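You operate a simulated robot arm through the tools that you are given. There is no shell and no other tool. Be economical: measure what you need, move in short steps, check, and stop when the job is done.

You are at the controls of a simulated two-armed robot. One attempt, no reset.

JOB
Give press B its power back at the cabinet next to it and start its motor.
Fine: pull the cabinet's stop button out, RESET, setup switch to LINE, ON, then the motor.

The check looks at the end state, three seconds after you hand in, the way a careful person would. Anything else that was tipped, shoved, dropped, spilled or broken makes it a failure.

ROBOT AND FRAMES
Two 7-joint arms with two-finger parallel grippers on one trunk, on a base that drives. Base frame: it is fixed to the floor where the robot stands at the start and does not move with it; the origin is under the middle of the robot, x ahead of it, y to its left, z up. Readings come in mm, rad, newtons and seconds.
The left shoulder is at the start at [20, 138, 1600], the right one opposite. Places, roughly: B stop button farther from A [-1000, 2700, 1500]; B stop button nearer press A [100, 1300, 1500]; cabinet main switch by press B [700, 400, 1000]; cabinet stop button by press B [500, 0, 1300]; cabinet zero button by press B [600, 100, 1300]; lamp button next to press B [600, 200, 1300]; minus button next to press B [700, 300, 1300]; off button next to press B [700, 300, 1400]; page button next to press B [700, 400, 1300]; plus button next to press B [700, 300, 1300]; press b blue lever [-100, 3700, 1100]; press b count button [0, 400, 800]; press b red lever [-900, 3100, 900]; press b stroke button [0, 500, 800]; press b yellow lever [-200, 3600, 1100]; setup switch next to press B [500, 100, 1300]. Payload 1.57 kg a hand.
The tool frame of a hand sits at the grasp point between the pads (the TCP): z along the fingers, y along the line on which they close. The tips reach 30 mm beyond it. The gripper opens to 80 mm. The fingers are 17 mm wide and 12 mm thick; the gripper's body (40 by 82 mm) begins 80 mm behind the TCP.
Orientation is that of the tool frame in the base frame, as a unit quaternion [x, y, z, w]. With the fingers straight down and closing along the base's y, the tool's x points along the base's -x, its y along +y and its z along -z.

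CONTROLS
- The arms move only by the tool drive_tool. It takes "left_targets", "right_targets" or both (then of equal length, played together; a hand with none holds still); each is a list of rows, each a list of 7 numbers: the shift along the base's x, y, z in mm, then the turn, a rotation vector about the base's x, y, z in rad, then the gripper command, from -1 (fully open) to 1 (shut), values between in proportion. In form: [[dx, dy, dz, ax, ay, az, claw], ...]. A call has 1 to 8 rows; each row shifts and turns the commanded pose from where the row before left it. Each row takes 0.2 s and may step no farther than 50 mm and 0.15 rad from the row before; otherwise, or with a gripper value out of range, the whole call is refused. Where a pose cannot be reached the arm comes as near as it can. A force on the tool above 40 N (or 10 N above the force at the start of the call, whichever is more), or a blocked arm, ends the call early, and 0.2 s more pass. The fingers move at their own pace (about 45 mm/s each) and stop on an object; they squeeze with about 43 N. The grip force told is the motor's: it shows also when the fingers shut on nothing. Time passes only in rows, and 0.2 s behind the last, so rows that do not move let the fingers close. It gives the time, the measured TCP pose, the force on the tool (base axes), the opening and the grip force at its end, in the units of the frame above (readings bear some noise), with the torque about the TCP (base axes, N m) and any sound that the robot's microphone picked up.
- Cameras (640 x 400 px; columns grow to the right, rows downward): "scene" is now at [159.3, 72.4, 1505.3]; the picture's right is [0.77, -0.64, 0.00], its down [-0.23, -0.28, -0.93] and it looks along [0.59, 0.72, -0.36] (base axes); focal length 214 px, centre (320, 200). "left" rides on the left gripper at [72, 7, -122] in its tool frame; the picture's right is [-0.09, 1.00, 0.00], its down [-0.84, -0.08, -0.54] and it looks along [-0.54, -0.05, 0.84] (tool axes); focal length 238 px, centre (320, 200). "right" rides on the right gripper at [72, -7, -122] in its tool frame; the picture's right is [0.09, 1.00, 0.00], its down [-0.84, 0.08, -0.54] and it looks along [-0.54, 0.05, 0.84] (tool axes); focal length 238 px, centre (320, 200). There is no depth. A picture from a camera that has moved, and an enlarged one, comes with that camera's place and axes in the base frame and with its lens.
- capture(camera): a new picture of that camera. No time passes.
- raise_lower(by): slides the trunk up (or, below 0, down) by that many mm; the arms and the scene camera ride with it, the base frame stays. It gives what a move gives, with no picture.
- drive_base(legs): drives the robot by 1 to 6 legs, each [ahead, left, turn to the left] in mm, mm and rad, along the robot's own axes; the way and the turn of a leg run together, so that a leg with both is an arc; at most 1500 mm and 3.142 rad a leg. The arms and the cameras ride along, it lands a little off, and it stops where it bumps. It gives what a move gives.
- aim_head(pan, tilt): turns the head with the scene camera to pan (to the left, within 1.047 rad either way) and tilt (down, from -0.506 to 1.204), counted from straight ahead of the robot. It gives what a move gives.
- zoom(camera, box): a new picture of the part [left, top, right, bottom] of that camera's present view, enlarged. No time passes.
- hand_in(): hands the job in; it is judged then, once.

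Go step by step. Nothing tells you exact positions but the pictures and the camera data: compare them with the known pose of the tool, close in by small moves and look again before you grip or let go. The budget is 120 turns and 108 pictures, counting those below and the enlarged ones. Unless the task says otherwise, let go and move clear before handing in, and close with one line.

The tools are called after "Request:" as a command line: name --argument value ..., lists and objects as JSON in quotes. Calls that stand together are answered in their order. drive_tool: Moves the arms, as the interface text tells. Its arguments: {"type":"object","properties":{"left_targets":{"type":"array","items":{"type":"array","items":{"type":"number"}}},"right_targets":{"type":"array","items":{"type":"array","items":{"type":"number"}}}},"required":[]} The other tools are called the same way: raise_lower (by) slides the trunk up or down; drive_base (legs) drives the base; aim_head (pan, tilt) turns the head that bears the scene camera; capture (camera) takes a picture; zoom (camera, box) takes an enlarged picture of a part of a camera's view; hand_in () hands the job in.

At the start:

```text
clock: 0.0
left_ee_pos: [218.7, 345.2, 1456.8]
left_tool_rot: [-0.032, 0.978, 0.04, -0.204]
left_contact_force: [-0.7, 0.2, 0.1]
left_wrist_torque: [0.0, -0.02, 0.01]
left_opening: 79.8
left_gripper_force: 0.1
right_ee_pos: [327.9, 46.5, 1483.7]
right_tool_rot: [-0.001, 0.995, -0.002, -0.102]
right_contact_force: [-0.7, 0.3, 0.5]
right_wrist_torque: [0.03, 0.02, 0.0]
right_opening: 80.1
right_gripper_force: 0.1
trunk travel left (down, up): [-975.0, 265.0]
robot x, y, heading: [0.7, 1.2, -0.005]
head pan, tilt: [0.881, 0.374]
```

scene: 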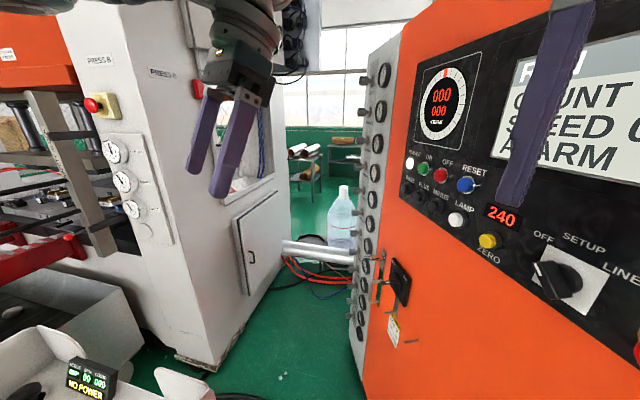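
right: 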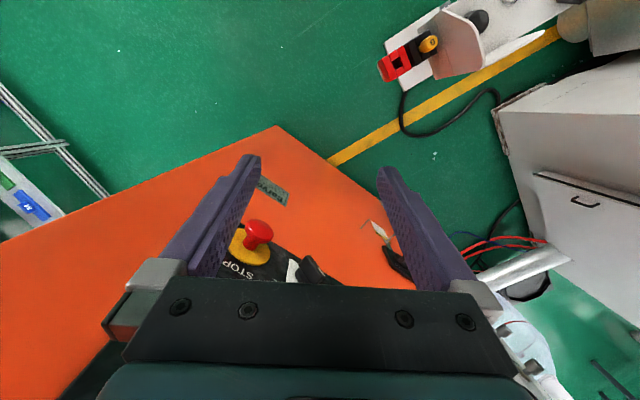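
left: 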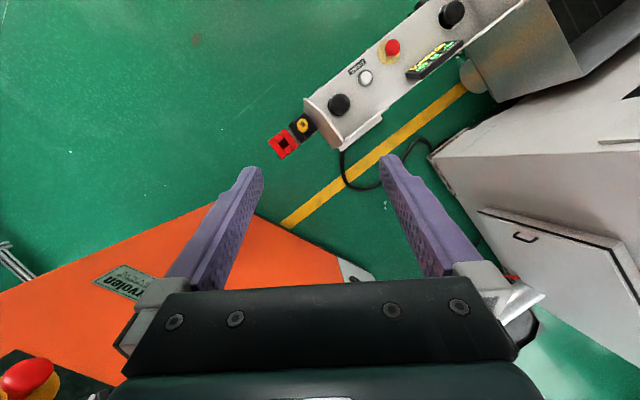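

I see the cabinet's orange control panel close to the right and press B to the left, with a console reading "NO POWER". I'll first turn the head to look at the whole panel.

Request:
aim_head --pan 0.1 --tilt 0.35

Request:
capture --camera "scene"

```text
clock: 1.1
left_ee_pos: [217.8, 344.1, 1456.1]
left_tool_rot: [-0.033, 0.977, 0.04, -0.205]
left_contact_force: [0.0, -0.1, 1.5]
left_wrist_torque: [0.03, -0.02, 0.04]
left_opening: 79.7
left_gripper_force: 0.0
right_ee_pos: [328.1, 47.0, 1482.7]
right_tool_rot: [0.0, 0.995, -0.004, -0.102]
right_contact_force: [-0.5, 0.7, 0.0]
right_wrist_torque: [0.02, -0.02, 0.01]
right_opening: 79.9
right_gripper_force: 0.0
trunk travel left (down, up): [-975.0, 265.0]
robot x, y, heading: [2.3, -1.0, 0.001]
head pan, tilt: [0.099, 0.351]
```

```text
104 pictures are left
camera scene: at [192.9, 10.0, 1507.4], right [0.1, -0.99, 0.0], down [-0.34, -0.03, -0.94], along [0.93, 0.09, -0.34], focal length 214 px, centre (320, 200)
```

scene: 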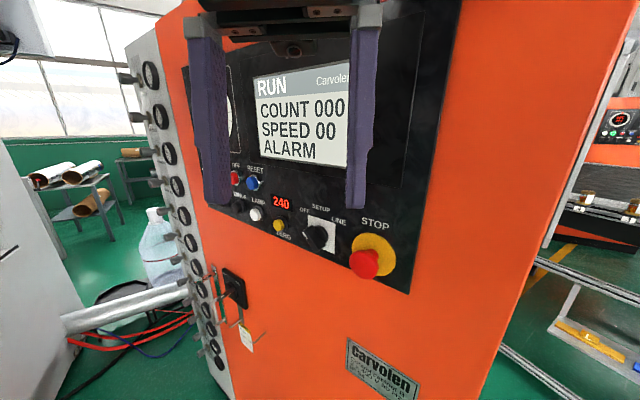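

The panel is in view. The display seems lit, with the stop button at the right. I'll zoom for the details.

Request:
zoom --camera "scene" --box '[200, 140, 420, 300]'

Request:
zoom --camera "scene" --box '[180, 240, 300, 360]'

```text
2.50 times, centred on (310, 220) of scene
camera zoom: at [192.9, 10.0, 1507.4], right [0.1, -0.99, 0.0], down [-0.34, -0.03, -0.94], along [0.93, 0.09, -0.34], focal length 536 px, centre (345, 150)
```

zoom: 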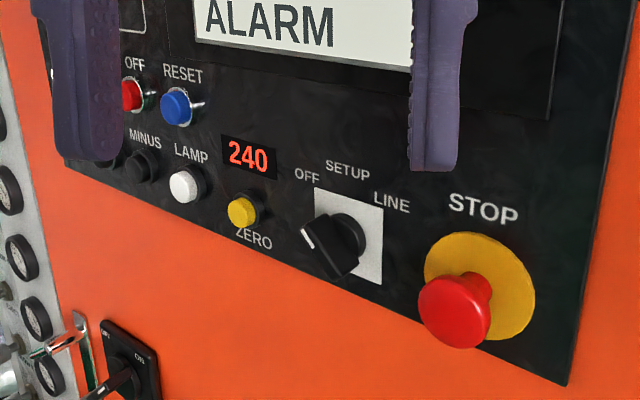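

```text
3.33 times, centred on (240, 300) of scene
camera zoom: at [192.9, 10.0, 1507.4], right [0.1, -0.99, 0.0], down [-0.34, -0.03, -0.94], along [0.93, 0.09, -0.34], focal length 715 px, centre (587, -133)
```

zoom: 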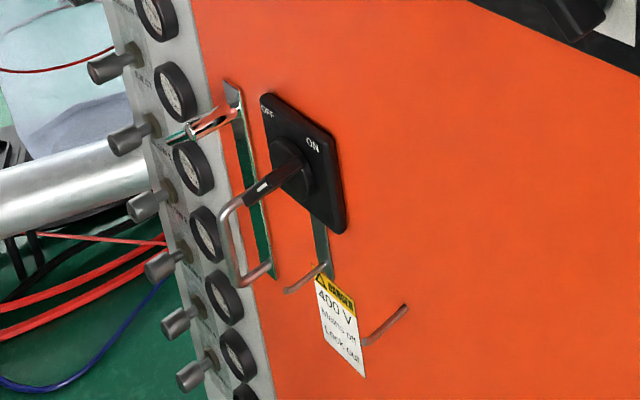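

The setup switch seems to point at OFF. I need the top row labels, the main switch state and press B's console, so I'll look from other head angles.

Request:
aim_head --pan 0.75 --tilt 0.45

Request:
zoom --camera "scene" --box '[340, 60, 640, 300]'

Request:
zoom --camera "scene" --box '[0, 60, 320, 400]'

Request:
zoom --camera "left" --box '[240, 0, 560, 200]'

```text
clock: 2.1
left_ee_pos: [217.6, 346.0, 1455.7]
left_tool_rot: [-0.033, 0.977, 0.041, -0.205]
left_contact_force: [0.7, -0.4, -1.0]
left_wrist_torque: [0.04, -0.02, 0.02]
left_opening: 79.7
left_gripper_force: 0.1
right_ee_pos: [328.7, 47.0, 1483.0]
right_tool_rot: [-0.001, 0.995, -0.004, -0.102]
right_contact_force: [0.6, -0.9, -0.4]
right_wrist_torque: [-0.02, 0.03, 0.0]
right_opening: 80.0
right_gripper_force: 0.0
trunk travel left (down, up): [-975.0, 265.0]
robot x, y, heading: [0.8, -2.3, -0.0]
head pan, tilt: [0.75, 0.45]
```

```text
1.67 times, centred on (490, 180) of scene
camera zoom: at [167.5, 63.3, 1498.2], right [0.68, -0.73, 0.0], down [-0.32, -0.3, -0.9], along [0.66, 0.61, -0.44], focal length 358 px, centre (37, 233)
```

zoom: 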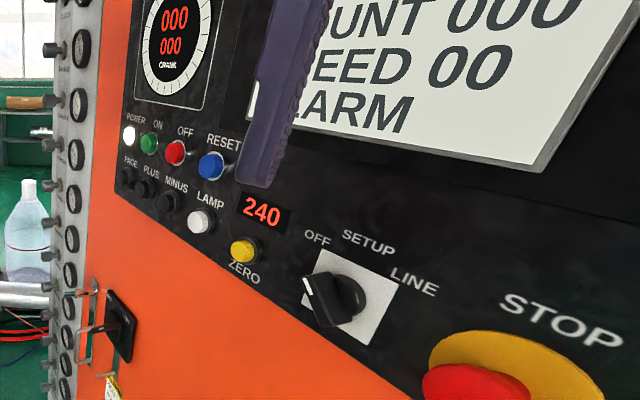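

```text
1.18 times, centred on (160, 230) of scene
camera zoom: at [167.5, 63.3, 1498.2], right [0.68, -0.73, 0.0], down [-0.32, -0.3, -0.9], along [0.66, 0.61, -0.44], focal length 252 px, centre (508, 165)
```

zoom: 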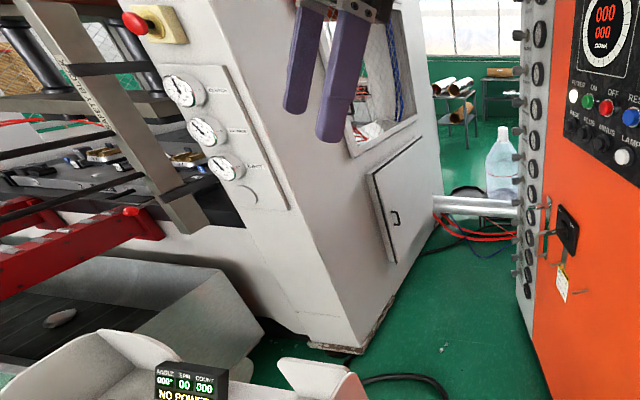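

```text
2.00 times, centred on (400, 100) of left
camera zoom: at [202.1, 337.6, 1596.1], right [0.04, 1.0, 0.06], down [0.99, -0.04, 0.15], along [0.16, 0.05, -0.99], focal length 477 px, centre (160, 400)
```

zoom: 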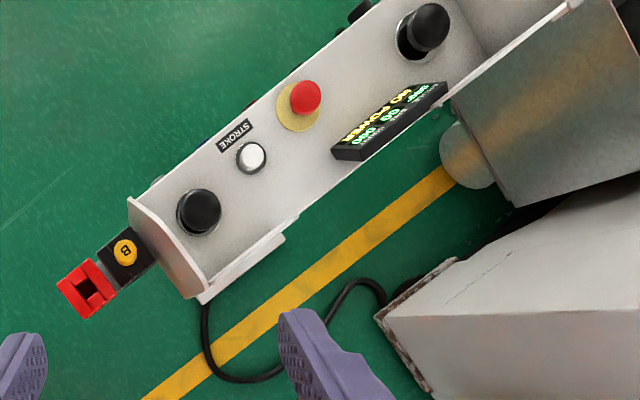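

POWER lamp is lit, so the main is on. Now I look for the motor start control on press B's console.

Request:
aim_head --pan 1.047 --tilt 0.85

Request:
capture --camera "scene"

Request:
zoom --camera "right" --box '[360, 0, 600, 130]'

Request:
zoom --camera "left" --box '[260, 80, 380, 170]'

```text
clock: 3.0
left_ee_pos: [218.8, 345.4, 1455.6]
left_tool_rot: [-0.033, 0.977, 0.04, -0.206]
left_contact_force: [-0.1, 0.0, 0.0]
left_wrist_torque: [0.04, 0.01, -0.02]
left_opening: 79.8
left_gripper_force: 0.0
right_ee_pos: [329.1, 45.5, 1483.4]
right_tool_rot: [0.0, 0.995, -0.003, -0.102]
right_contact_force: [-1.1, 0.7, 0.0]
right_wrist_torque: [-0.01, -0.02, 0.0]
right_opening: 79.9
right_gripper_force: 0.0
trunk travel left (down, up): [-975.0, 265.0]
robot x, y, heading: [-1.1, -0.3, -0.003]
head pan, tilt: [1.047, 0.85]
```

```text
98 pictures are left
camera scene: at [139.4, 68.4, 1463.8], right [0.87, -0.5, 0.0], down [-0.38, -0.65, -0.66], along [0.33, 0.57, -0.75], focal length 214 px, centre (320, 200)
```

scene: 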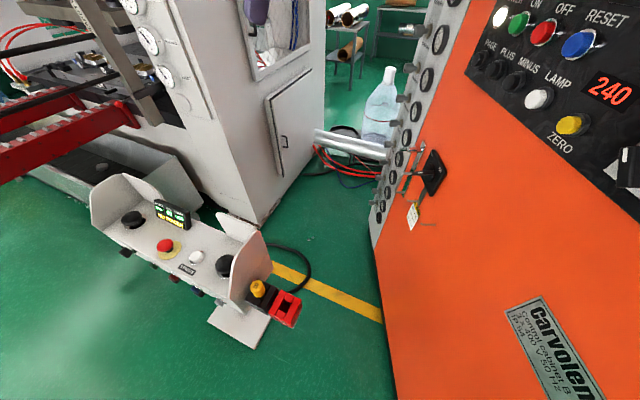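

```text
2.67 times, centred on (480, 65) of right
camera zoom: at [282.6, 40.9, 1617.4], right [-0.09, 1.0, 0.01], down [0.93, 0.08, 0.36], along [0.36, 0.04, -0.93], focal length 636 px, centre (-107, 560)
```

zoom: 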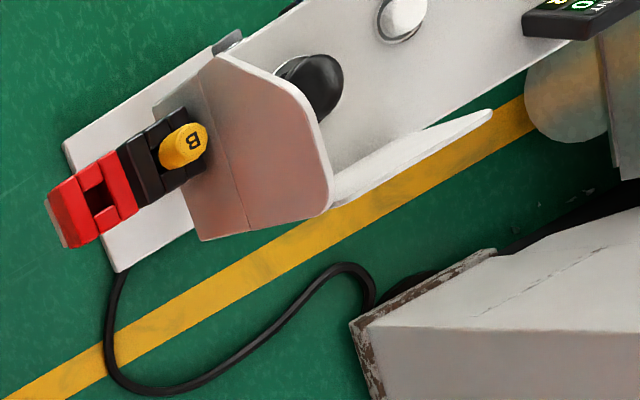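

```text
4.44 times, centred on (320, 125) of left
camera zoom: at [202.1, 337.6, 1596.1], right [0.04, 1.0, 0.05], down [0.99, -0.04, 0.15], along [0.16, 0.05, -0.99], focal length 1059 px, centre (320, 533)
```

zoom: 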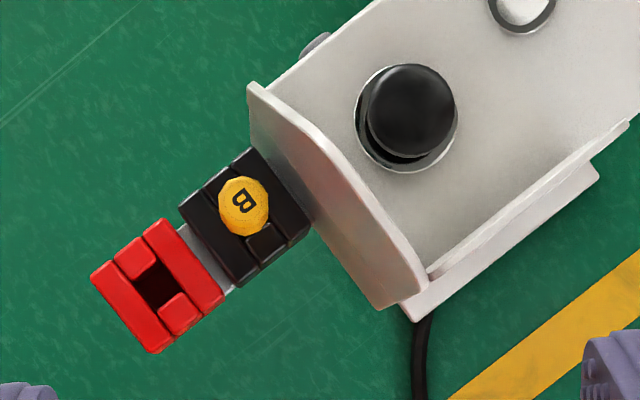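

The console has more controls on its front face; I zoom in on it.

Request:
zoom --camera "scene" --box '[80, 160, 320, 350]'

Request:
aim_head --pan 1.047 --tilt 0.2

Request:
capture --camera "scene"

```text
2.11 times, centred on (200, 255) of scene
camera zoom: at [139.4, 68.4, 1463.8], right [0.87, -0.5, 0.0], down [-0.38, -0.65, -0.66], along [0.33, 0.57, -0.75], focal length 452 px, centre (573, 84)
```

zoom: 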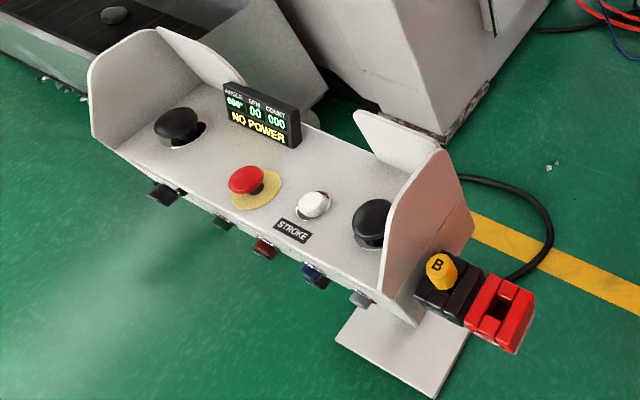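

```text
clock: 4.0
left_ee_pos: [216.9, 345.6, 1455.1]
left_tool_rot: [-0.033, 0.977, 0.041, -0.205]
left_contact_force: [-0.5, -0.1, -1.2]
left_wrist_torque: [0.04, -0.02, 0.01]
left_opening: 80.0
left_gripper_force: 0.1
right_ee_pos: [328.4, 46.7, 1482.3]
right_tool_rot: [0.0, 0.995, -0.003, -0.102]
right_contact_force: [0.0, -0.3, 0.1]
right_wrist_torque: [0.01, -0.03, -0.03]
right_opening: 79.8
right_gripper_force: 0.0
trunk travel left (down, up): [-975.0, 265.0]
robot x, y, heading: [2.0, 0.9, 0.002]
head pan, tilt: [1.047, 0.201]
```

```text
94 pictures are left
camera scene: at [146.8, 81.4, 1521.3], right [0.87, -0.5, 0.0], down [-0.1, -0.17, -0.98], along [0.49, 0.85, -0.2], focal length 214 px, centre (320, 200)
```

scene: 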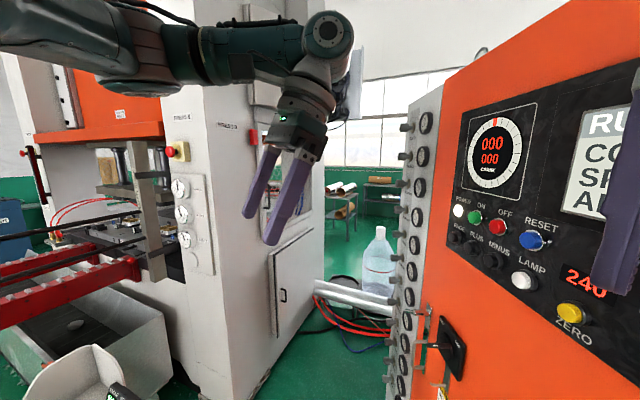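

The green button on the console's front should be the motor start; I'll come to that after the cabinet. The panel runs about 0.45 rad off my axis with its stop near (480,-30,1297), so I turn the base to face it squarely and work with the left hand.

Request:
drive_base --legs '[[0, 0, -0.45]]'

Request:
aim_head --pan 0.5 --tilt 0.35

Request:
capture --camera "scene"

```text
clock: 5.8
left_ee_pos: [348.5, 214.4, 1456.7]
left_tool_rot: [0.188, 0.96, 0.085, -0.19]
left_contact_force: [-0.8, -0.1, 0.2]
left_wrist_torque: [0.03, -0.01, 0.02]
left_opening: 79.9
left_gripper_force: 0.1
right_ee_pos: [314.2, -103.1, 1482.2]
right_tool_rot: [0.224, 0.969, 0.02, -0.101]
right_contact_force: [0.1, -0.2, -0.1]
right_wrist_torque: [-0.02, -0.01, 0.0]
right_opening: 80.3
right_gripper_force: 0.1
trunk travel left (down, up): [-975.0, 265.0]
robot x, y, heading: [1.9, -1.7, -0.46]
head pan, tilt: [1.047, 0.201]
```

```text
clock: 6.7
left_ee_pos: [347.8, 214.7, 1456.7]
left_tool_rot: [0.188, 0.96, 0.085, -0.191]
left_contact_force: [0.1, -0.4, 0.5]
left_wrist_torque: [0.01, 0.0, 0.04]
left_opening: 80.0
left_gripper_force: 0.0
right_ee_pos: [314.6, -102.4, 1482.5]
right_tool_rot: [0.223, 0.969, 0.02, -0.101]
right_contact_force: [-0.9, -0.8, -0.4]
right_wrist_torque: [0.0, 0.0, -0.03]
right_opening: 79.9
right_gripper_force: 0.0
trunk travel left (down, up): [-975.0, 265.0]
robot x, y, heading: [-2.6, -1.7, -0.455]
head pan, tilt: [0.499, 0.351]
```

```text
93 pictures are left
camera scene: at [183.1, -39.1, 1507.4], right [0.04, -1.0, 0.0], down [-0.34, -0.02, -0.94], along [0.94, 0.04, -0.34], focal length 214 px, centre (320, 200)
```

scene: 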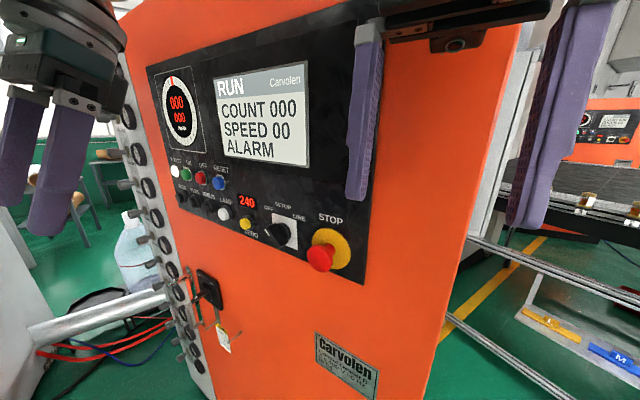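

The panel is well in view now. I'll zoom on the controls from this view and from a second head pan for triangulation.

Request:
zoom --camera "scene" --box '[160, 150, 380, 290]'

Request:
aim_head --pan 1.0 --tilt 0.3

Request:
capture --camera "scene"

```text
2.86 times, centred on (270, 220) of scene
camera zoom: at [183.1, -39.1, 1507.4], right [0.04, -1.0, 0.0], down [-0.34, -0.02, -0.94], along [0.94, 0.04, -0.34], focal length 613 px, centre (463, 143)
```

zoom: 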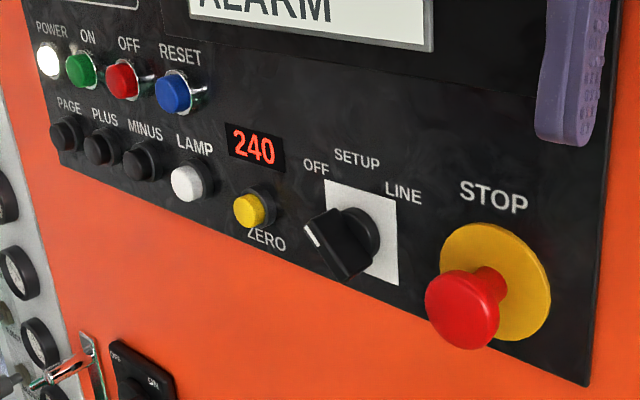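

```text
clock: 7.7
left_ee_pos: [348.2, 214.2, 1455.8]
left_tool_rot: [0.188, 0.96, 0.085, -0.192]
left_contact_force: [0.0, -0.3, -0.8]
left_wrist_torque: [0.0, 0.01, -0.02]
left_opening: 80.0
left_gripper_force: 0.1
right_ee_pos: [314.2, -102.1, 1482.9]
right_tool_rot: [0.224, 0.969, 0.02, -0.1]
right_contact_force: [0.4, 0.9, -0.1]
right_wrist_torque: [-0.04, 0.03, -0.05]
right_opening: 79.9
right_gripper_force: 0.1
trunk travel left (down, up): [-975.0, 265.0]
robot x, y, heading: [-0.3, -0.7, -0.458]
head pan, tilt: [1.0, 0.3]
```

```text
91 pictures are left
camera scene: at [170.0, 5.1, 1512.1], right [0.52, -0.86, 0.0], down [-0.25, -0.15, -0.96], along [0.82, 0.49, -0.3], focal length 214 px, centre (320, 200)
```

scene: 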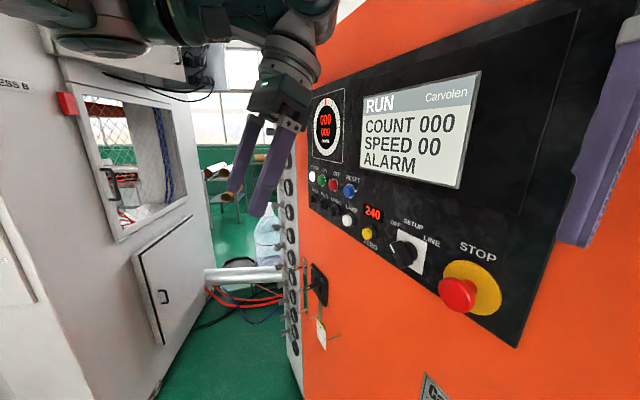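

Stop head is at about (462,-28,1312), with the panel normal matching my heading. I move the right hand aside and start swinging the left hand to point at the panel.

Request:
drive_tool --left_targets '[[0, 0, 0, -0.063, -0.1268, -0.0088, -1], [0, 0, 0, -0.063, -0.1268, -0.0088, -1], [0, -13, -10, -0.063, -0.1268, -0.0088, -1], [0, -13, -10, -0.063, -0.1268, -0.0088, -1], [0, -13, -10, -0.063, -0.1268, -0.0088, -1], [0, -13, -10, -0.063, -0.1268, -0.0088, -1], [0, -13, -10, -0.063, -0.1268, -0.0088, -1]]' --right_targets '[[-14, -27, 0, 0, 0, 0, -1], [-14, -27, 0, 0, 0, 0, -1], [-14, -27, 0, 0, 0, 0, -1], [-14, -27, 0, 0, 0, 0, -1], [-14, -27, 0, 0, 0, 0, -1], [-14, -27, 0, 0, 0, 0, -1], [-14, -27, 0, 0, 0, 0, -1]]'

Request:
aim_head --pan 0.5 --tilt 0.45

Request:
capture --camera "scene"

```text
clock: 9.3
left_ee_pos: [403.3, 158.1, 1407.2]
left_tool_rot: [0.198, 0.937, -0.043, 0.283]
left_contact_force: [-0.2, 0.5, 0.0]
left_wrist_torque: [-0.02, 0.01, 0.0]
left_opening: 79.9
left_gripper_force: 0.1
left hand out of reach, approached as far as the arm can: row 5, 6, 7
right_ee_pos: [216.0, -291.0, 1482.6]
right_tool_rot: [0.223, 0.969, 0.019, -0.103]
right_contact_force: [0.1, 0.1, 0.9]
right_wrist_torque: [0.0, 0.0, -0.03]
right_opening: 80.0
right_gripper_force: 0.0
trunk travel left (down, up): [-975.0, 265.0]
robot x, y, heading: [-3.4, -0.7, -0.453]
head pan, tilt: [1.0, 0.3]
```

```text
clock: 10.2
left_ee_pos: [404.3, 157.7, 1406.9]
left_tool_rot: [0.199, 0.938, -0.043, 0.282]
left_contact_force: [0.6, -0.8, -0.2]
left_wrist_torque: [0.0, 0.0, 0.01]
left_opening: 80.1
left_gripper_force: 0.0
right_ee_pos: [216.4, -291.6, 1482.7]
right_tool_rot: [0.224, 0.969, 0.02, -0.102]
right_contact_force: [0.3, 0.0, 0.2]
right_wrist_torque: [0.02, -0.04, 0.02]
right_opening: 79.8
right_gripper_force: 0.1
trunk travel left (down, up): [-975.0, 265.0]
robot x, y, heading: [-1.8, -1.2, -0.459]
head pan, tilt: [0.499, 0.45]
```

```text
90 pictures are left
camera scene: at [181.9, -39.2, 1498.2], right [0.04, -1.0, 0.0], down [-0.43, -0.02, -0.9], along [0.9, 0.04, -0.43], focal length 214 px, centre (320, 200)
```

scene: 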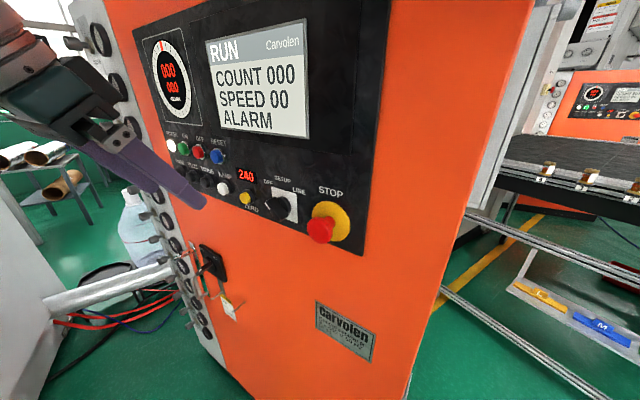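

The arm needs more forward distance for a horizontal tool. I continue the swing while moving forward a little, still clear of the panel.

Request:
drive_tool --left_targets '[[7, -3.5, -11, -0.0633, -0.1272, -0.0085, -1], [7, -3.5, -11, -0.0633, -0.1272, -0.0085, -1], [7, -3.5, -11, -0.0633, -0.1272, -0.0085, -1], [7, -3.5, -11, -0.0633, -0.1272, -0.0085, -1], [7, -3.5, -11, -0.0633, -0.1272, -0.0085, -1], [7, -3.5, -11, -0.0633, -0.1272, -0.0085, -1], [7, -3.5, -11, -0.0633, -0.1272, -0.0085, -1]]'

Request:
capture --camera "scene"

```text
clock: 11.8
left_ee_pos: [459.5, 134.7, 1329.0]
left_tool_rot: [0.158, 0.687, -0.161, 0.691]
left_contact_force: [0.0, 0.1, 0.6]
left_wrist_torque: [0.0, -0.01, -0.02]
left_opening: 80.0
left_gripper_force: 0.0
left hand out of reach, approached as far as the arm can: row 1
right_ee_pos: [215.7, -291.3, 1481.7]
right_tool_rot: [0.224, 0.969, 0.02, -0.101]
right_contact_force: [0.4, 0.6, -0.4]
right_wrist_torque: [0.0, 0.03, 0.01]
right_opening: 80.1
right_gripper_force: 0.1
trunk travel left (down, up): [-975.0, 265.0]
robot x, y, heading: [-3.4, 0.0, -0.453]
head pan, tilt: [0.499, 0.45]
```

```text
89 pictures are left
camera scene: at [181.9, -39.2, 1498.2], right [0.04, -1.0, 0.0], down [-0.43, -0.02, -0.9], along [0.9, 0.04, -0.44], focal length 214 px, centre (320, 200)
```

scene: 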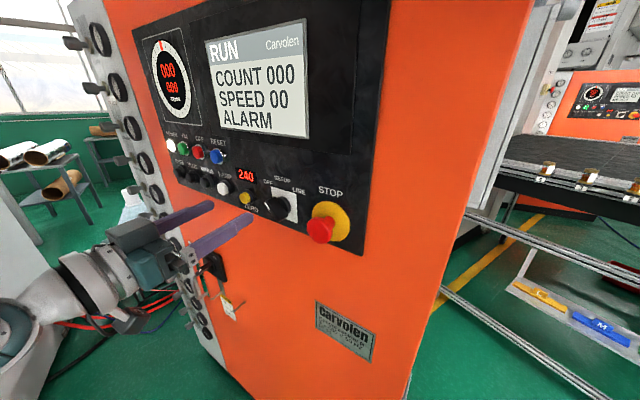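

Orientation reached exactly. Now look through the left wrist camera.

Request:
capture --camera "left"

```text
88 pictures are left
camera left: at [354.4, 192.4, 1255.6], right [0.44, 0.89, 0.09], down [-0.53, 0.17, 0.83], along [0.73, -0.41, 0.55], focal length 238 px, centre (320, 200)
```

left: 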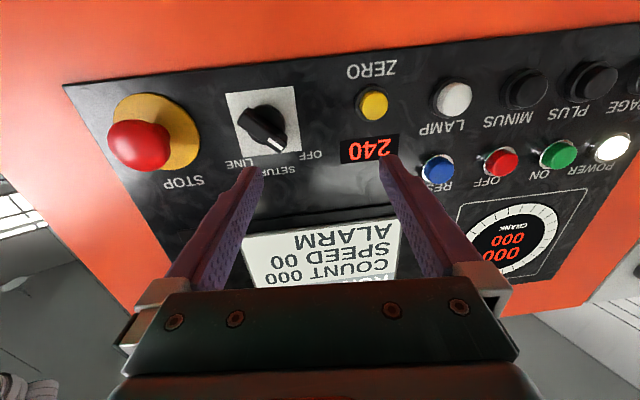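

Triangulating the wrist and scene views gives the stop head at (456,-28,1315). I move sideways to line up with it.

Request:
drive_tool --left_targets '[[-12.7, -26.7, -2.8, 0, 0, 0, -1], [-12.7, -26.7, -2.8, 0, 0, 0, -1], [-12.7, -26.7, -2.8, 0, 0, 0, -1], [-12.7, -26.7, -2.8, 0, 0, 0, -1], [-12.7, -26.7, -2.8, 0, 0, 0, -1]]'

Request:
capture --camera "left"

Request:
capture --camera "scene"

```text
clock: 13.0
left_ee_pos: [395.2, 0.6, 1314.6]
left_tool_rot: [0.158, 0.688, -0.159, 0.691]
left_contact_force: [0.2, -0.8, 0.2]
left_wrist_torque: [-0.01, 0.0, -0.01]
left_opening: 80.1
left_gripper_force: 0.0
right_ee_pos: [216.3, -291.7, 1482.4]
right_tool_rot: [0.224, 0.969, 0.02, -0.103]
right_contact_force: [-0.9, 0.0, -0.2]
right_wrist_torque: [0.0, -0.01, -0.01]
right_opening: 79.9
right_gripper_force: 0.1
trunk travel left (down, up): [-975.0, 265.0]
robot x, y, heading: [-2.1, 0.3, -0.459]
head pan, tilt: [0.499, 0.45]
```

```text
87 pictures are left
camera left: at [291.0, 58.7, 1241.8], right [0.44, 0.9, 0.09], down [-0.52, 0.17, 0.83], along [0.73, -0.41, 0.54], focal length 238 px, centre (320, 200)
```

left: 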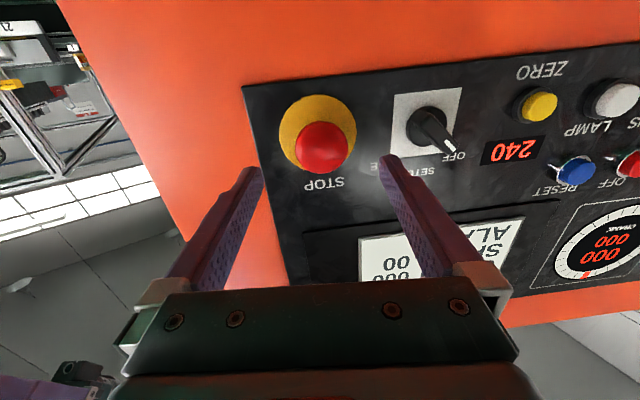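

```text
86 pictures are left
camera scene: at [181.9, -39.2, 1498.2], right [0.04, -1.0, 0.0], down [-0.43, -0.02, -0.9], along [0.9, 0.04, -0.44], focal length 214 px, centre (320, 200)
```

scene: 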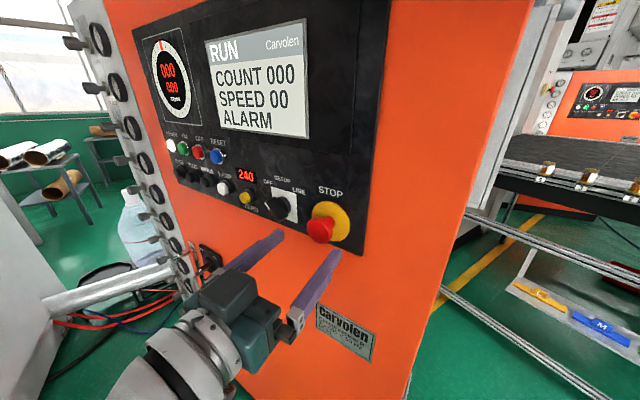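

Aligned within a few mm. I advance 62 mm around the mushroom head and check.

Request:
drive_tool --left_targets '[[14.1, -6.4, -0.7, 0, 0, 0, -1], [14.1, -6.4, -0.7, 0, 0, 0, -1], [14.1, -6.4, -0.7, 0, 0, 0, -1], [14.1, -6.4, -0.7, 0, 0, 0, -1]]'

Request:
capture --camera "left"

Request:
zoom --camera "scene" --box '[220, 160, 400, 280]'

```text
clock: 14.0
left_ee_pos: [453.3, -25.7, 1311.6]
left_tool_rot: [0.158, 0.687, -0.161, 0.69]
left_contact_force: [-0.1, 0.5, 0.2]
left_wrist_torque: [-0.02, 0.02, -0.01]
left_opening: 80.2
left_gripper_force: 0.1
right_ee_pos: [216.1, -290.5, 1482.2]
right_tool_rot: [0.224, 0.969, 0.021, -0.101]
right_contact_force: [0.5, -0.1, -0.1]
right_wrist_torque: [0.01, 0.0, 0.0]
right_opening: 80.1
right_gripper_force: 0.1
trunk travel left (down, up): [-975.0, 265.0]
robot x, y, heading: [-0.7, 3.1, -0.456]
head pan, tilt: [0.499, 0.45]
```

```text
85 pictures are left
camera left: at [347.5, 33.3, 1238.4], right [0.44, 0.89, 0.09], down [-0.52, 0.17, 0.83], along [0.73, -0.41, 0.54], focal length 238 px, centre (320, 200)
```

left: 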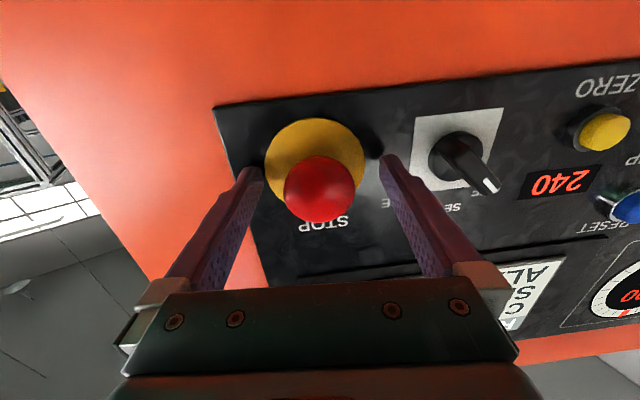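

```text
3.33 times, centred on (310, 220) of scene
camera zoom: at [181.9, -39.2, 1498.2], right [0.04, -1.0, 0.0], down [-0.43, -0.02, -0.9], along [0.9, 0.04, -0.44], focal length 715 px, centre (353, 133)
```

zoom: 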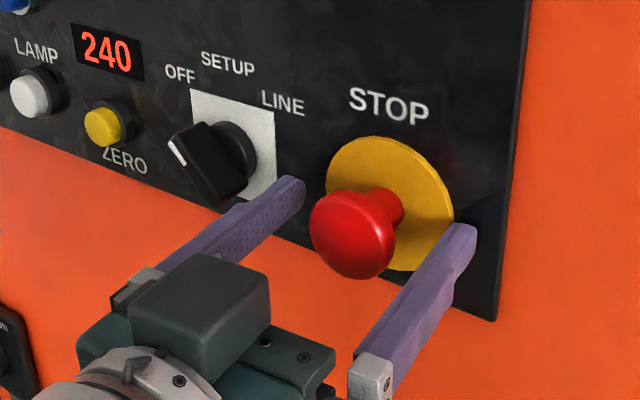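

The fingers straddle the head well. I close.

Request:
drive_tool --left_targets '[[0, 0, 0, 0, 0, 0, 1], [0, 0, 0, 0, 0, 0, 1], [0, 0, 0, 0, 0, 0, 1], [0, 0, 0, 0, 0, 0, 1]]'

Request:
drive_tool --left_targets '[[-5.4, 2.6, 0, 0, 0, 0, 1], [-5.4, 2.6, 0, 0, 0, 0, 1], [-5.4, 2.6, 0, 0, 0, 0, 1]]'

Request:
zoom --camera "scene" --box '[220, 160, 400, 280]'

```text
clock: 15.0
left_ee_pos: [453.0, -25.5, 1311.9]
left_tool_rot: [0.159, 0.687, -0.161, 0.69]
left_contact_force: [0.9, -1.6, 0.4]
left_wrist_torque: [-0.04, 0.02, -0.34]
left_opening: 44.4
left_gripper_force: 31.0
right_ee_pos: [216.1, -290.7, 1482.0]
right_tool_rot: [0.224, 0.969, 0.019, -0.102]
right_contact_force: [0.5, 0.1, 0.3]
right_wrist_torque: [0.0, 0.03, 0.02]
right_opening: 80.0
right_gripper_force: 0.0
trunk travel left (down, up): [-975.0, 265.0]
robot x, y, heading: [0.3, -0.5, -0.455]
head pan, tilt: [0.499, 0.45]
```

```text
clock: 15.8
left_ee_pos: [439.5, -17.2, 1313.3]
left_tool_rot: [0.158, 0.687, -0.16, 0.691]
left_contact_force: [29.1, -11.7, -12.0]
left_wrist_torque: [0.04, 0.09, -0.57]
left_opening: 44.2
left_gripper_force: 44.8
right_ee_pos: [218.3, -292.2, 1484.2]
right_tool_rot: [0.223, 0.969, 0.02, -0.1]
right_contact_force: [-0.3, 0.4, 0.6]
right_wrist_torque: [0.0, -0.01, 0.03]
right_opening: 80.1
right_gripper_force: 0.0
trunk travel left (down, up): [-975.0, 265.0]
robot x, y, heading: [0.1, 3.6, -0.452]
head pan, tilt: [0.499, 0.45]
```

```text
3.33 times, centred on (310, 220) of scene
camera zoom: at [183.3, -40.1, 1498.4], right [0.04, -1.0, 0.0], down [-0.43, -0.02, -0.9], along [0.9, 0.04, -0.43], focal length 715 px, centre (353, 133)
```

zoom: 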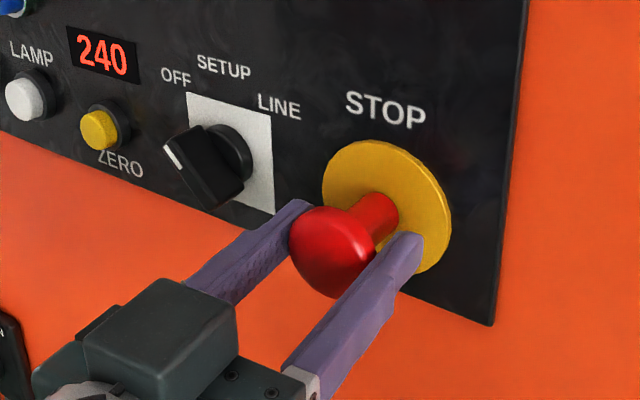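

The head has come out about 15 mm and now holds against a firm stop. I release and see if it stays out.

Request:
drive_tool --left_targets '[[0, 0, 0, 0, 0, 0, -1], [0, 0, 0, 0, 0, 0, -1], [0, 0, 0, 0, 0, 0, -1], [0, 0, 0, 0, 0, 0, -1], [-13.5, 6.6, 0, 0, 0, 0, -1], [-13.5, 6.6, 0, 0, 0, 0, -1], [-13.5, 6.6, 0, 0, 0, 0, -1]]'

Request:
zoom --camera "scene" --box '[160, 100, 400, 280]'

Request:
capture --camera "left"

```text
clock: 17.4
left_ee_pos: [395.8, 2.2, 1312.2]
left_tool_rot: [0.158, 0.688, -0.16, 0.69]
left_contact_force: [-0.1, 0.3, -0.5]
left_wrist_torque: [0.03, 0.01, -0.01]
left_opening: 79.8
left_gripper_force: 0.1
right_ee_pos: [216.2, -291.8, 1482.7]
right_tool_rot: [0.224, 0.969, 0.021, -0.102]
right_contact_force: [-0.2, -0.9, 0.0]
right_wrist_torque: [-0.01, 0.0, -0.01]
right_opening: 79.7
right_gripper_force: 0.1
trunk travel left (down, up): [-975.0, 265.0]
robot x, y, heading: [1.4, 1.8, -0.456]
head pan, tilt: [0.499, 0.45]
```

```text
2.22 times, centred on (280, 190) of scene
camera zoom: at [181.9, -39.2, 1498.2], right [0.04, -1.0, 0.0], down [-0.43, -0.02, -0.9], along [0.9, 0.04, -0.44], focal length 477 px, centre (409, 222)
```

zoom: 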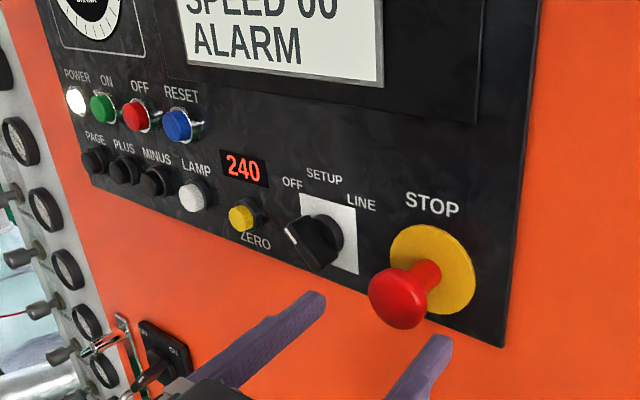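

```text
81 pictures are left
camera left: at [290.5, 61.4, 1239.1], right [0.44, 0.9, 0.09], down [-0.52, 0.17, 0.83], along [0.73, -0.41, 0.54], focal length 238 px, centre (320, 200)
```

left: 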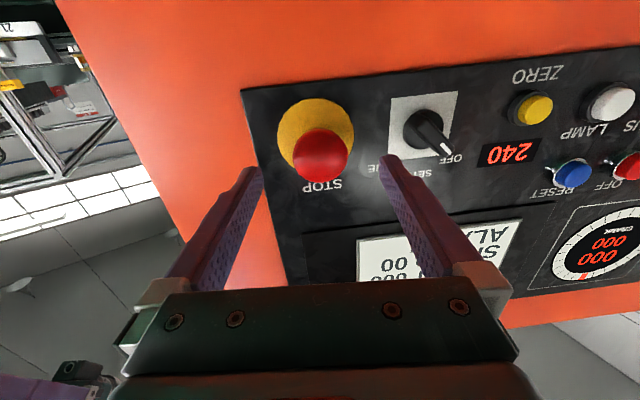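

The stop is out and stays out. RESET triangulates to about (612,194,1384); I shut the gripper and move in front of it.

Request:
drive_tool --left_targets '[[19.6, 39.9, 12, 0, 0, 0, 1], [19.6, 39.9, 12, 0, 0, 0, 1], [19.6, 39.9, 12, 0, 0, 0, 1], [19.6, 39.9, 12, 0, 0, 0, 1], [19.6, 39.9, 12, 0, 0, 0, 1], [19.6, 39.9, 12, 0, 0, 0, 1], [20.6, -10.2, 0, 0, 0, 0, 1], [20.6, -10.2, 0, 0, 0, 0, 1]]'

Request:
capture --camera "left"

Request:
zoom --camera "scene" --box '[100, 80, 340, 260]'

```text
clock: 19.2
left_ee_pos: [553.4, 219.1, 1382.5]
left_tool_rot: [0.158, 0.689, -0.157, 0.69]
left_contact_force: [0.2, 0.3, -0.4]
left_wrist_torque: [-0.01, -0.01, 0.0]
left_opening: 0.2
left_gripper_force: 21.7
left hand out of reach, approached as far as the arm can: row 8
right_ee_pos: [215.8, -290.9, 1481.6]
right_tool_rot: [0.224, 0.969, 0.02, -0.102]
right_contact_force: [-0.4, -0.8, 0.2]
right_wrist_torque: [0.01, -0.02, 0.0]
right_opening: 80.3
right_gripper_force: 0.1
trunk travel left (down, up): [-975.0, 265.0]
robot x, y, heading: [-1.1, -1.7, -0.459]
head pan, tilt: [0.499, 0.45]
```

```text
80 pictures are left
camera left: at [447.3, 277.5, 1310.7], right [0.43, 0.9, 0.09], down [-0.52, 0.17, 0.84], along [0.73, -0.41, 0.54], focal length 238 px, centre (320, 200)
```

left: 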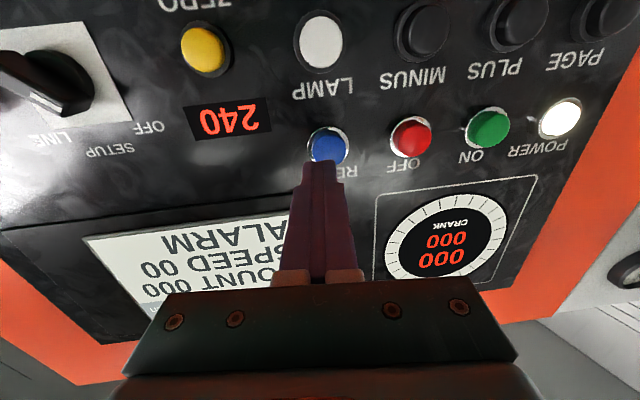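

```text
2.22 times, centred on (220, 170) of scene
camera zoom: at [182.0, -39.2, 1498.3], right [0.04, -1.0, 0.0], down [-0.43, -0.02, -0.9], along [0.9, 0.04, -0.43], focal length 477 px, centre (542, 267)
```

zoom: 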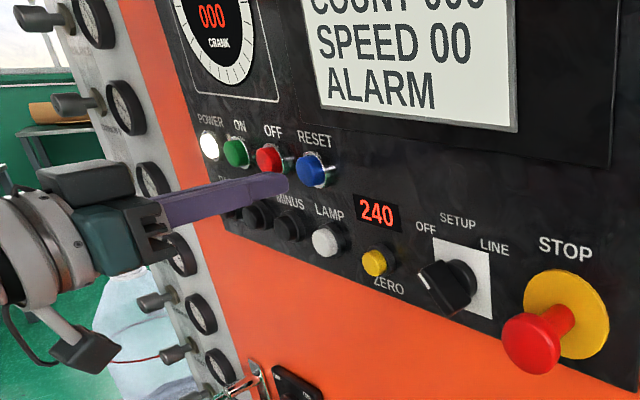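

RESET is at roughly f=462, and the arm is at its reach limit. I pull the hand back 50 mm, bring the base a little closer, then re-measure.

Request:
drive_tool --left_targets '[[-22.4, 11, 0, 0, 0, 0, 1], [-22.4, 11, 0, 0, 0, 0, 1], [-22.4, 11, 0, 0, 0, 0, 1]]'

Request:
drive_base --legs '[[60, 35, 0]]'

Request:
capture --camera "left"

```text
clock: 20.0
left_ee_pos: [485.6, 251.8, 1385.8]
left_tool_rot: [0.157, 0.686, -0.159, 0.692]
left_contact_force: [0.5, 0.0, -0.2]
left_wrist_torque: [0.02, 0.01, 0.01]
left_opening: 0.1
left_gripper_force: 21.9
right_ee_pos: [216.5, -291.0, 1482.8]
right_tool_rot: [0.224, 0.969, 0.021, -0.102]
right_contact_force: [0.4, -0.4, 0.2]
right_wrist_torque: [0.02, -0.04, -0.02]
right_opening: 80.2
right_gripper_force: 0.0
trunk travel left (down, up): [-975.0, 265.0]
robot x, y, heading: [-0.9, -2.9, -0.459]
head pan, tilt: [0.499, 0.45]
```

```text
clock: 21.0
left_ee_pos: [555.0, 255.5, 1382.5]
left_tool_rot: [0.158, 0.687, -0.16, 0.691]
left_contact_force: [0.3, -0.8, -0.3]
left_wrist_torque: [0.03, 0.0, 0.0]
left_opening: 0.0
left_gripper_force: 21.0
right_ee_pos: [284.5, -285.7, 1480.7]
right_tool_rot: [0.224, 0.969, 0.02, -0.101]
right_contact_force: [1.0, -0.1, 0.2]
right_wrist_torque: [0.0, -0.01, -0.03]
right_opening: 79.9
right_gripper_force: 0.1
trunk travel left (down, up): [-975.0, 265.0]
robot x, y, heading: [67.7, 7.1, -0.455]
head pan, tilt: [0.499, 0.45]
```

```text
78 pictures are left
camera left: at [449.3, 314.3, 1310.6], right [0.44, 0.9, 0.09], down [-0.52, 0.17, 0.83], along [0.73, -0.41, 0.54], focal length 238 px, centre (320, 200)
```

left: 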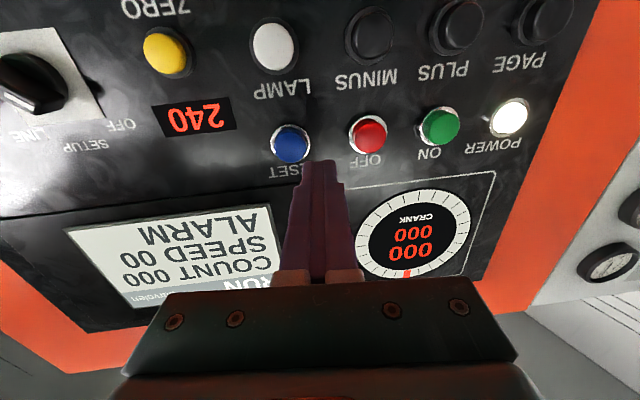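

Base moved well. RESET now fixes at l≈448, z≈1379, so I shift in front of it with the tip about 20 mm short.

Request:
drive_tool --left_targets '[[5.5, -17, -1.8, 0, 0, 0, 1], [5.5, -17, -1.8, 0, 0, 0, 1], [0, 0, 0, 0, 0, 0, 1]]'

Request:
capture --camera "left"

Request:
zoom --camera "scene" --box '[60, 60, 300, 240]'

```text
clock: 21.8
left_ee_pos: [565.4, 221.1, 1379.2]
left_tool_rot: [0.158, 0.688, -0.159, 0.691]
left_contact_force: [-0.3, 0.4, -0.3]
left_wrist_torque: [-0.02, -0.04, -0.03]
left_opening: 0.0
left_gripper_force: 21.1
right_ee_pos: [285.8, -287.3, 1481.9]
right_tool_rot: [0.224, 0.969, 0.021, -0.102]
right_contact_force: [0.0, -0.5, 0.2]
right_wrist_torque: [-0.02, -0.01, -0.02]
right_opening: 80.0
right_gripper_force: 0.1
trunk travel left (down, up): [-975.0, 265.0]
robot x, y, heading: [70.3, 4.0, -0.456]
head pan, tilt: [0.499, 0.45]
```

```text
77 pictures are left
camera left: at [460.1, 279.7, 1306.5], right [0.44, 0.9, 0.09], down [-0.52, 0.17, 0.83], along [0.73, -0.41, 0.54], focal length 238 px, centre (320, 200)
```

left: 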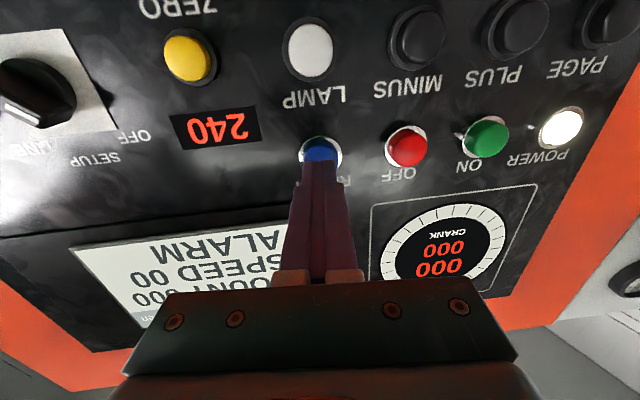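

```text
2.22 times, centred on (180, 150) of scene
camera zoom: at [250.9, -34.6, 1498.2], right [0.04, -1.0, 0.0], down [-0.43, -0.02, -0.9], along [0.9, 0.04, -0.44], focal length 477 px, centre (631, 311)
```

zoom: 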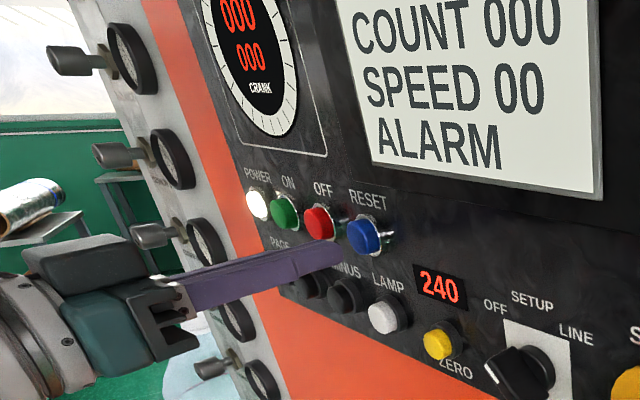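

Aligned. I raise 2 mm and press in small steps.

Request:
drive_tool --left_targets '[[4.5, -2.2, 2, 0, 0, 0, 1], [4.5, -2.2, 0, 0, 0, 0, 1], [4.5, -2.2, 0, 0, 0, 0, 1], [4.5, -2.2, 0, 0, 0, 0, 1], [3.6, -1.8, 0, 0, 0, 0, 1]]'

Request:
capture --camera "left"

```text
clock: 23.0
left_ee_pos: [587.1, 211.9, 1382.0]
left_tool_rot: [0.157, 0.687, -0.158, 0.692]
left_contact_force: [-4.3, 0.3, 1.8]
left_wrist_torque: [-0.04, -0.07, -0.05]
left_opening: 0.0
left_gripper_force: 21.0
right_ee_pos: [284.9, -286.8, 1481.3]
right_tool_rot: [0.224, 0.969, 0.019, -0.101]
right_contact_force: [0.0, -0.3, 0.0]
right_wrist_torque: [-0.02, -0.05, 0.01]
right_opening: 80.0
right_gripper_force: 0.1
trunk travel left (down, up): [-975.0, 265.0]
robot x, y, heading: [70.2, 5.3, -0.452]
head pan, tilt: [0.499, 0.45]
heard: click
```

```text
75 pictures are left
camera left: at [481.5, 269.7, 1308.6], right [0.44, 0.9, 0.09], down [-0.52, 0.17, 0.83], along [0.73, -0.41, 0.54], focal length 238 px, centre (320, 200)
```

left: 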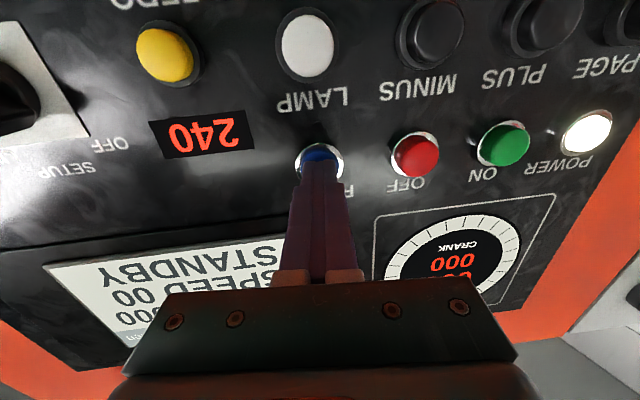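

Click heard and the display now says STANDBY. I retract and move in front of the setup switch.

Request:
drive_tool --left_targets '[[-24.7, 12.1, 0, 0, 0, 0, 1], [-24.7, 12.1, 0, 0, 0, 0, 1], [-19.6, -39.9, -17.2, 0, 0, 0, -1], [-19.6, -39.9, -17.2, 0, 0, 0, -1], [-19.6, -39.9, -17.2, 0, 0, 0, -1], [-19.6, -39.9, -17.2, 0, 0, 0, -1]]'

Request:
capture --camera "left"

Request:
zoom --camera "scene" --box '[120, 120, 320, 280]'

```text
clock: 24.4
left_ee_pos: [458.0, 75.5, 1313.6]
left_tool_rot: [0.159, 0.688, -0.159, 0.69]
left_contact_force: [-1.2, -0.1, 0.0]
left_wrist_torque: [0.01, 0.0, 0.02]
left_opening: 80.1
left_gripper_force: 0.1
right_ee_pos: [285.5, -285.3, 1481.6]
right_tool_rot: [0.224, 0.969, 0.02, -0.101]
right_contact_force: [0.2, 0.1, -0.1]
right_wrist_torque: [0.01, 0.02, 0.0]
right_opening: 80.2
right_gripper_force: 0.1
trunk travel left (down, up): [-975.0, 265.0]
robot x, y, heading: [70.3, 3.7, -0.452]
head pan, tilt: [0.499, 0.45]
```

```text
74 pictures are left
camera left: at [353.2, 134.4, 1240.8], right [0.44, 0.9, 0.09], down [-0.52, 0.17, 0.83], along [0.73, -0.41, 0.54], focal length 238 px, centre (320, 200)
```

left: 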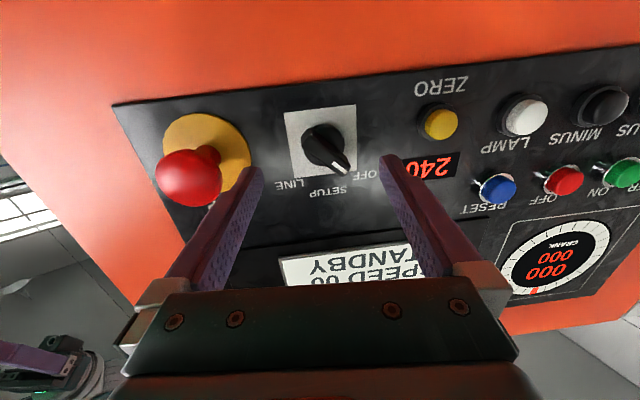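

```text
2.50 times, centred on (220, 200) of scene
camera zoom: at [250.9, -34.5, 1498.2], right [0.04, -1.0, 0.0], down [-0.43, -0.02, -0.9], along [0.9, 0.04, -0.44], focal length 536 px, centre (570, 200)
```

zoom: 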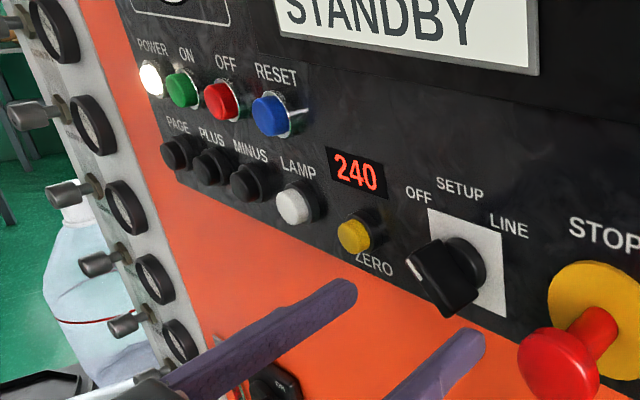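

Request:
zoom --camera "left" --box '[260, 80, 420, 220]'

Request:
zoom --camera "scene" --box '[230, 180, 320, 250]'

```text
2.86 times, centred on (340, 150) of left
camera zoom: at [353.2, 134.4, 1240.8], right [0.44, 0.9, 0.09], down [-0.52, 0.17, 0.83], along [0.73, -0.41, 0.54], focal length 681 px, centre (263, 343)
```

zoom: 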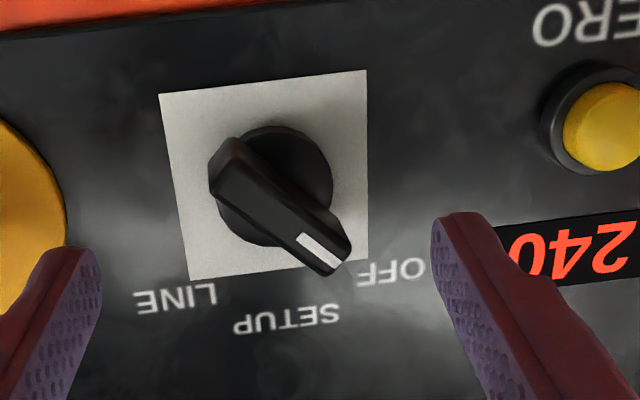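

```text
5.71 times, centred on (275, 215) of scene
camera zoom: at [250.9, -34.5, 1498.2], right [0.04, -1.0, 0.0], down [-0.43, -0.02, -0.9], along [0.9, 0.04, -0.44], focal length 1226 px, centre (577, 114)
```

zoom: 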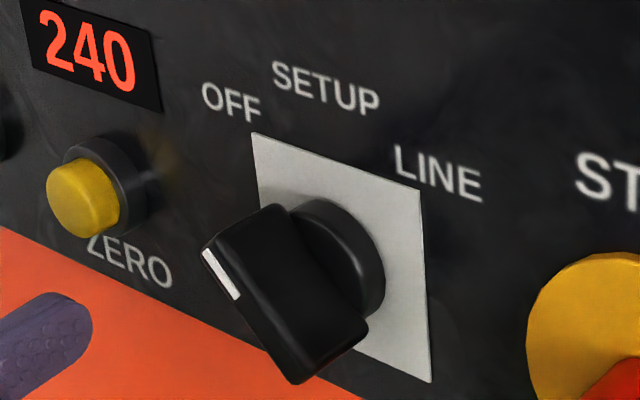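

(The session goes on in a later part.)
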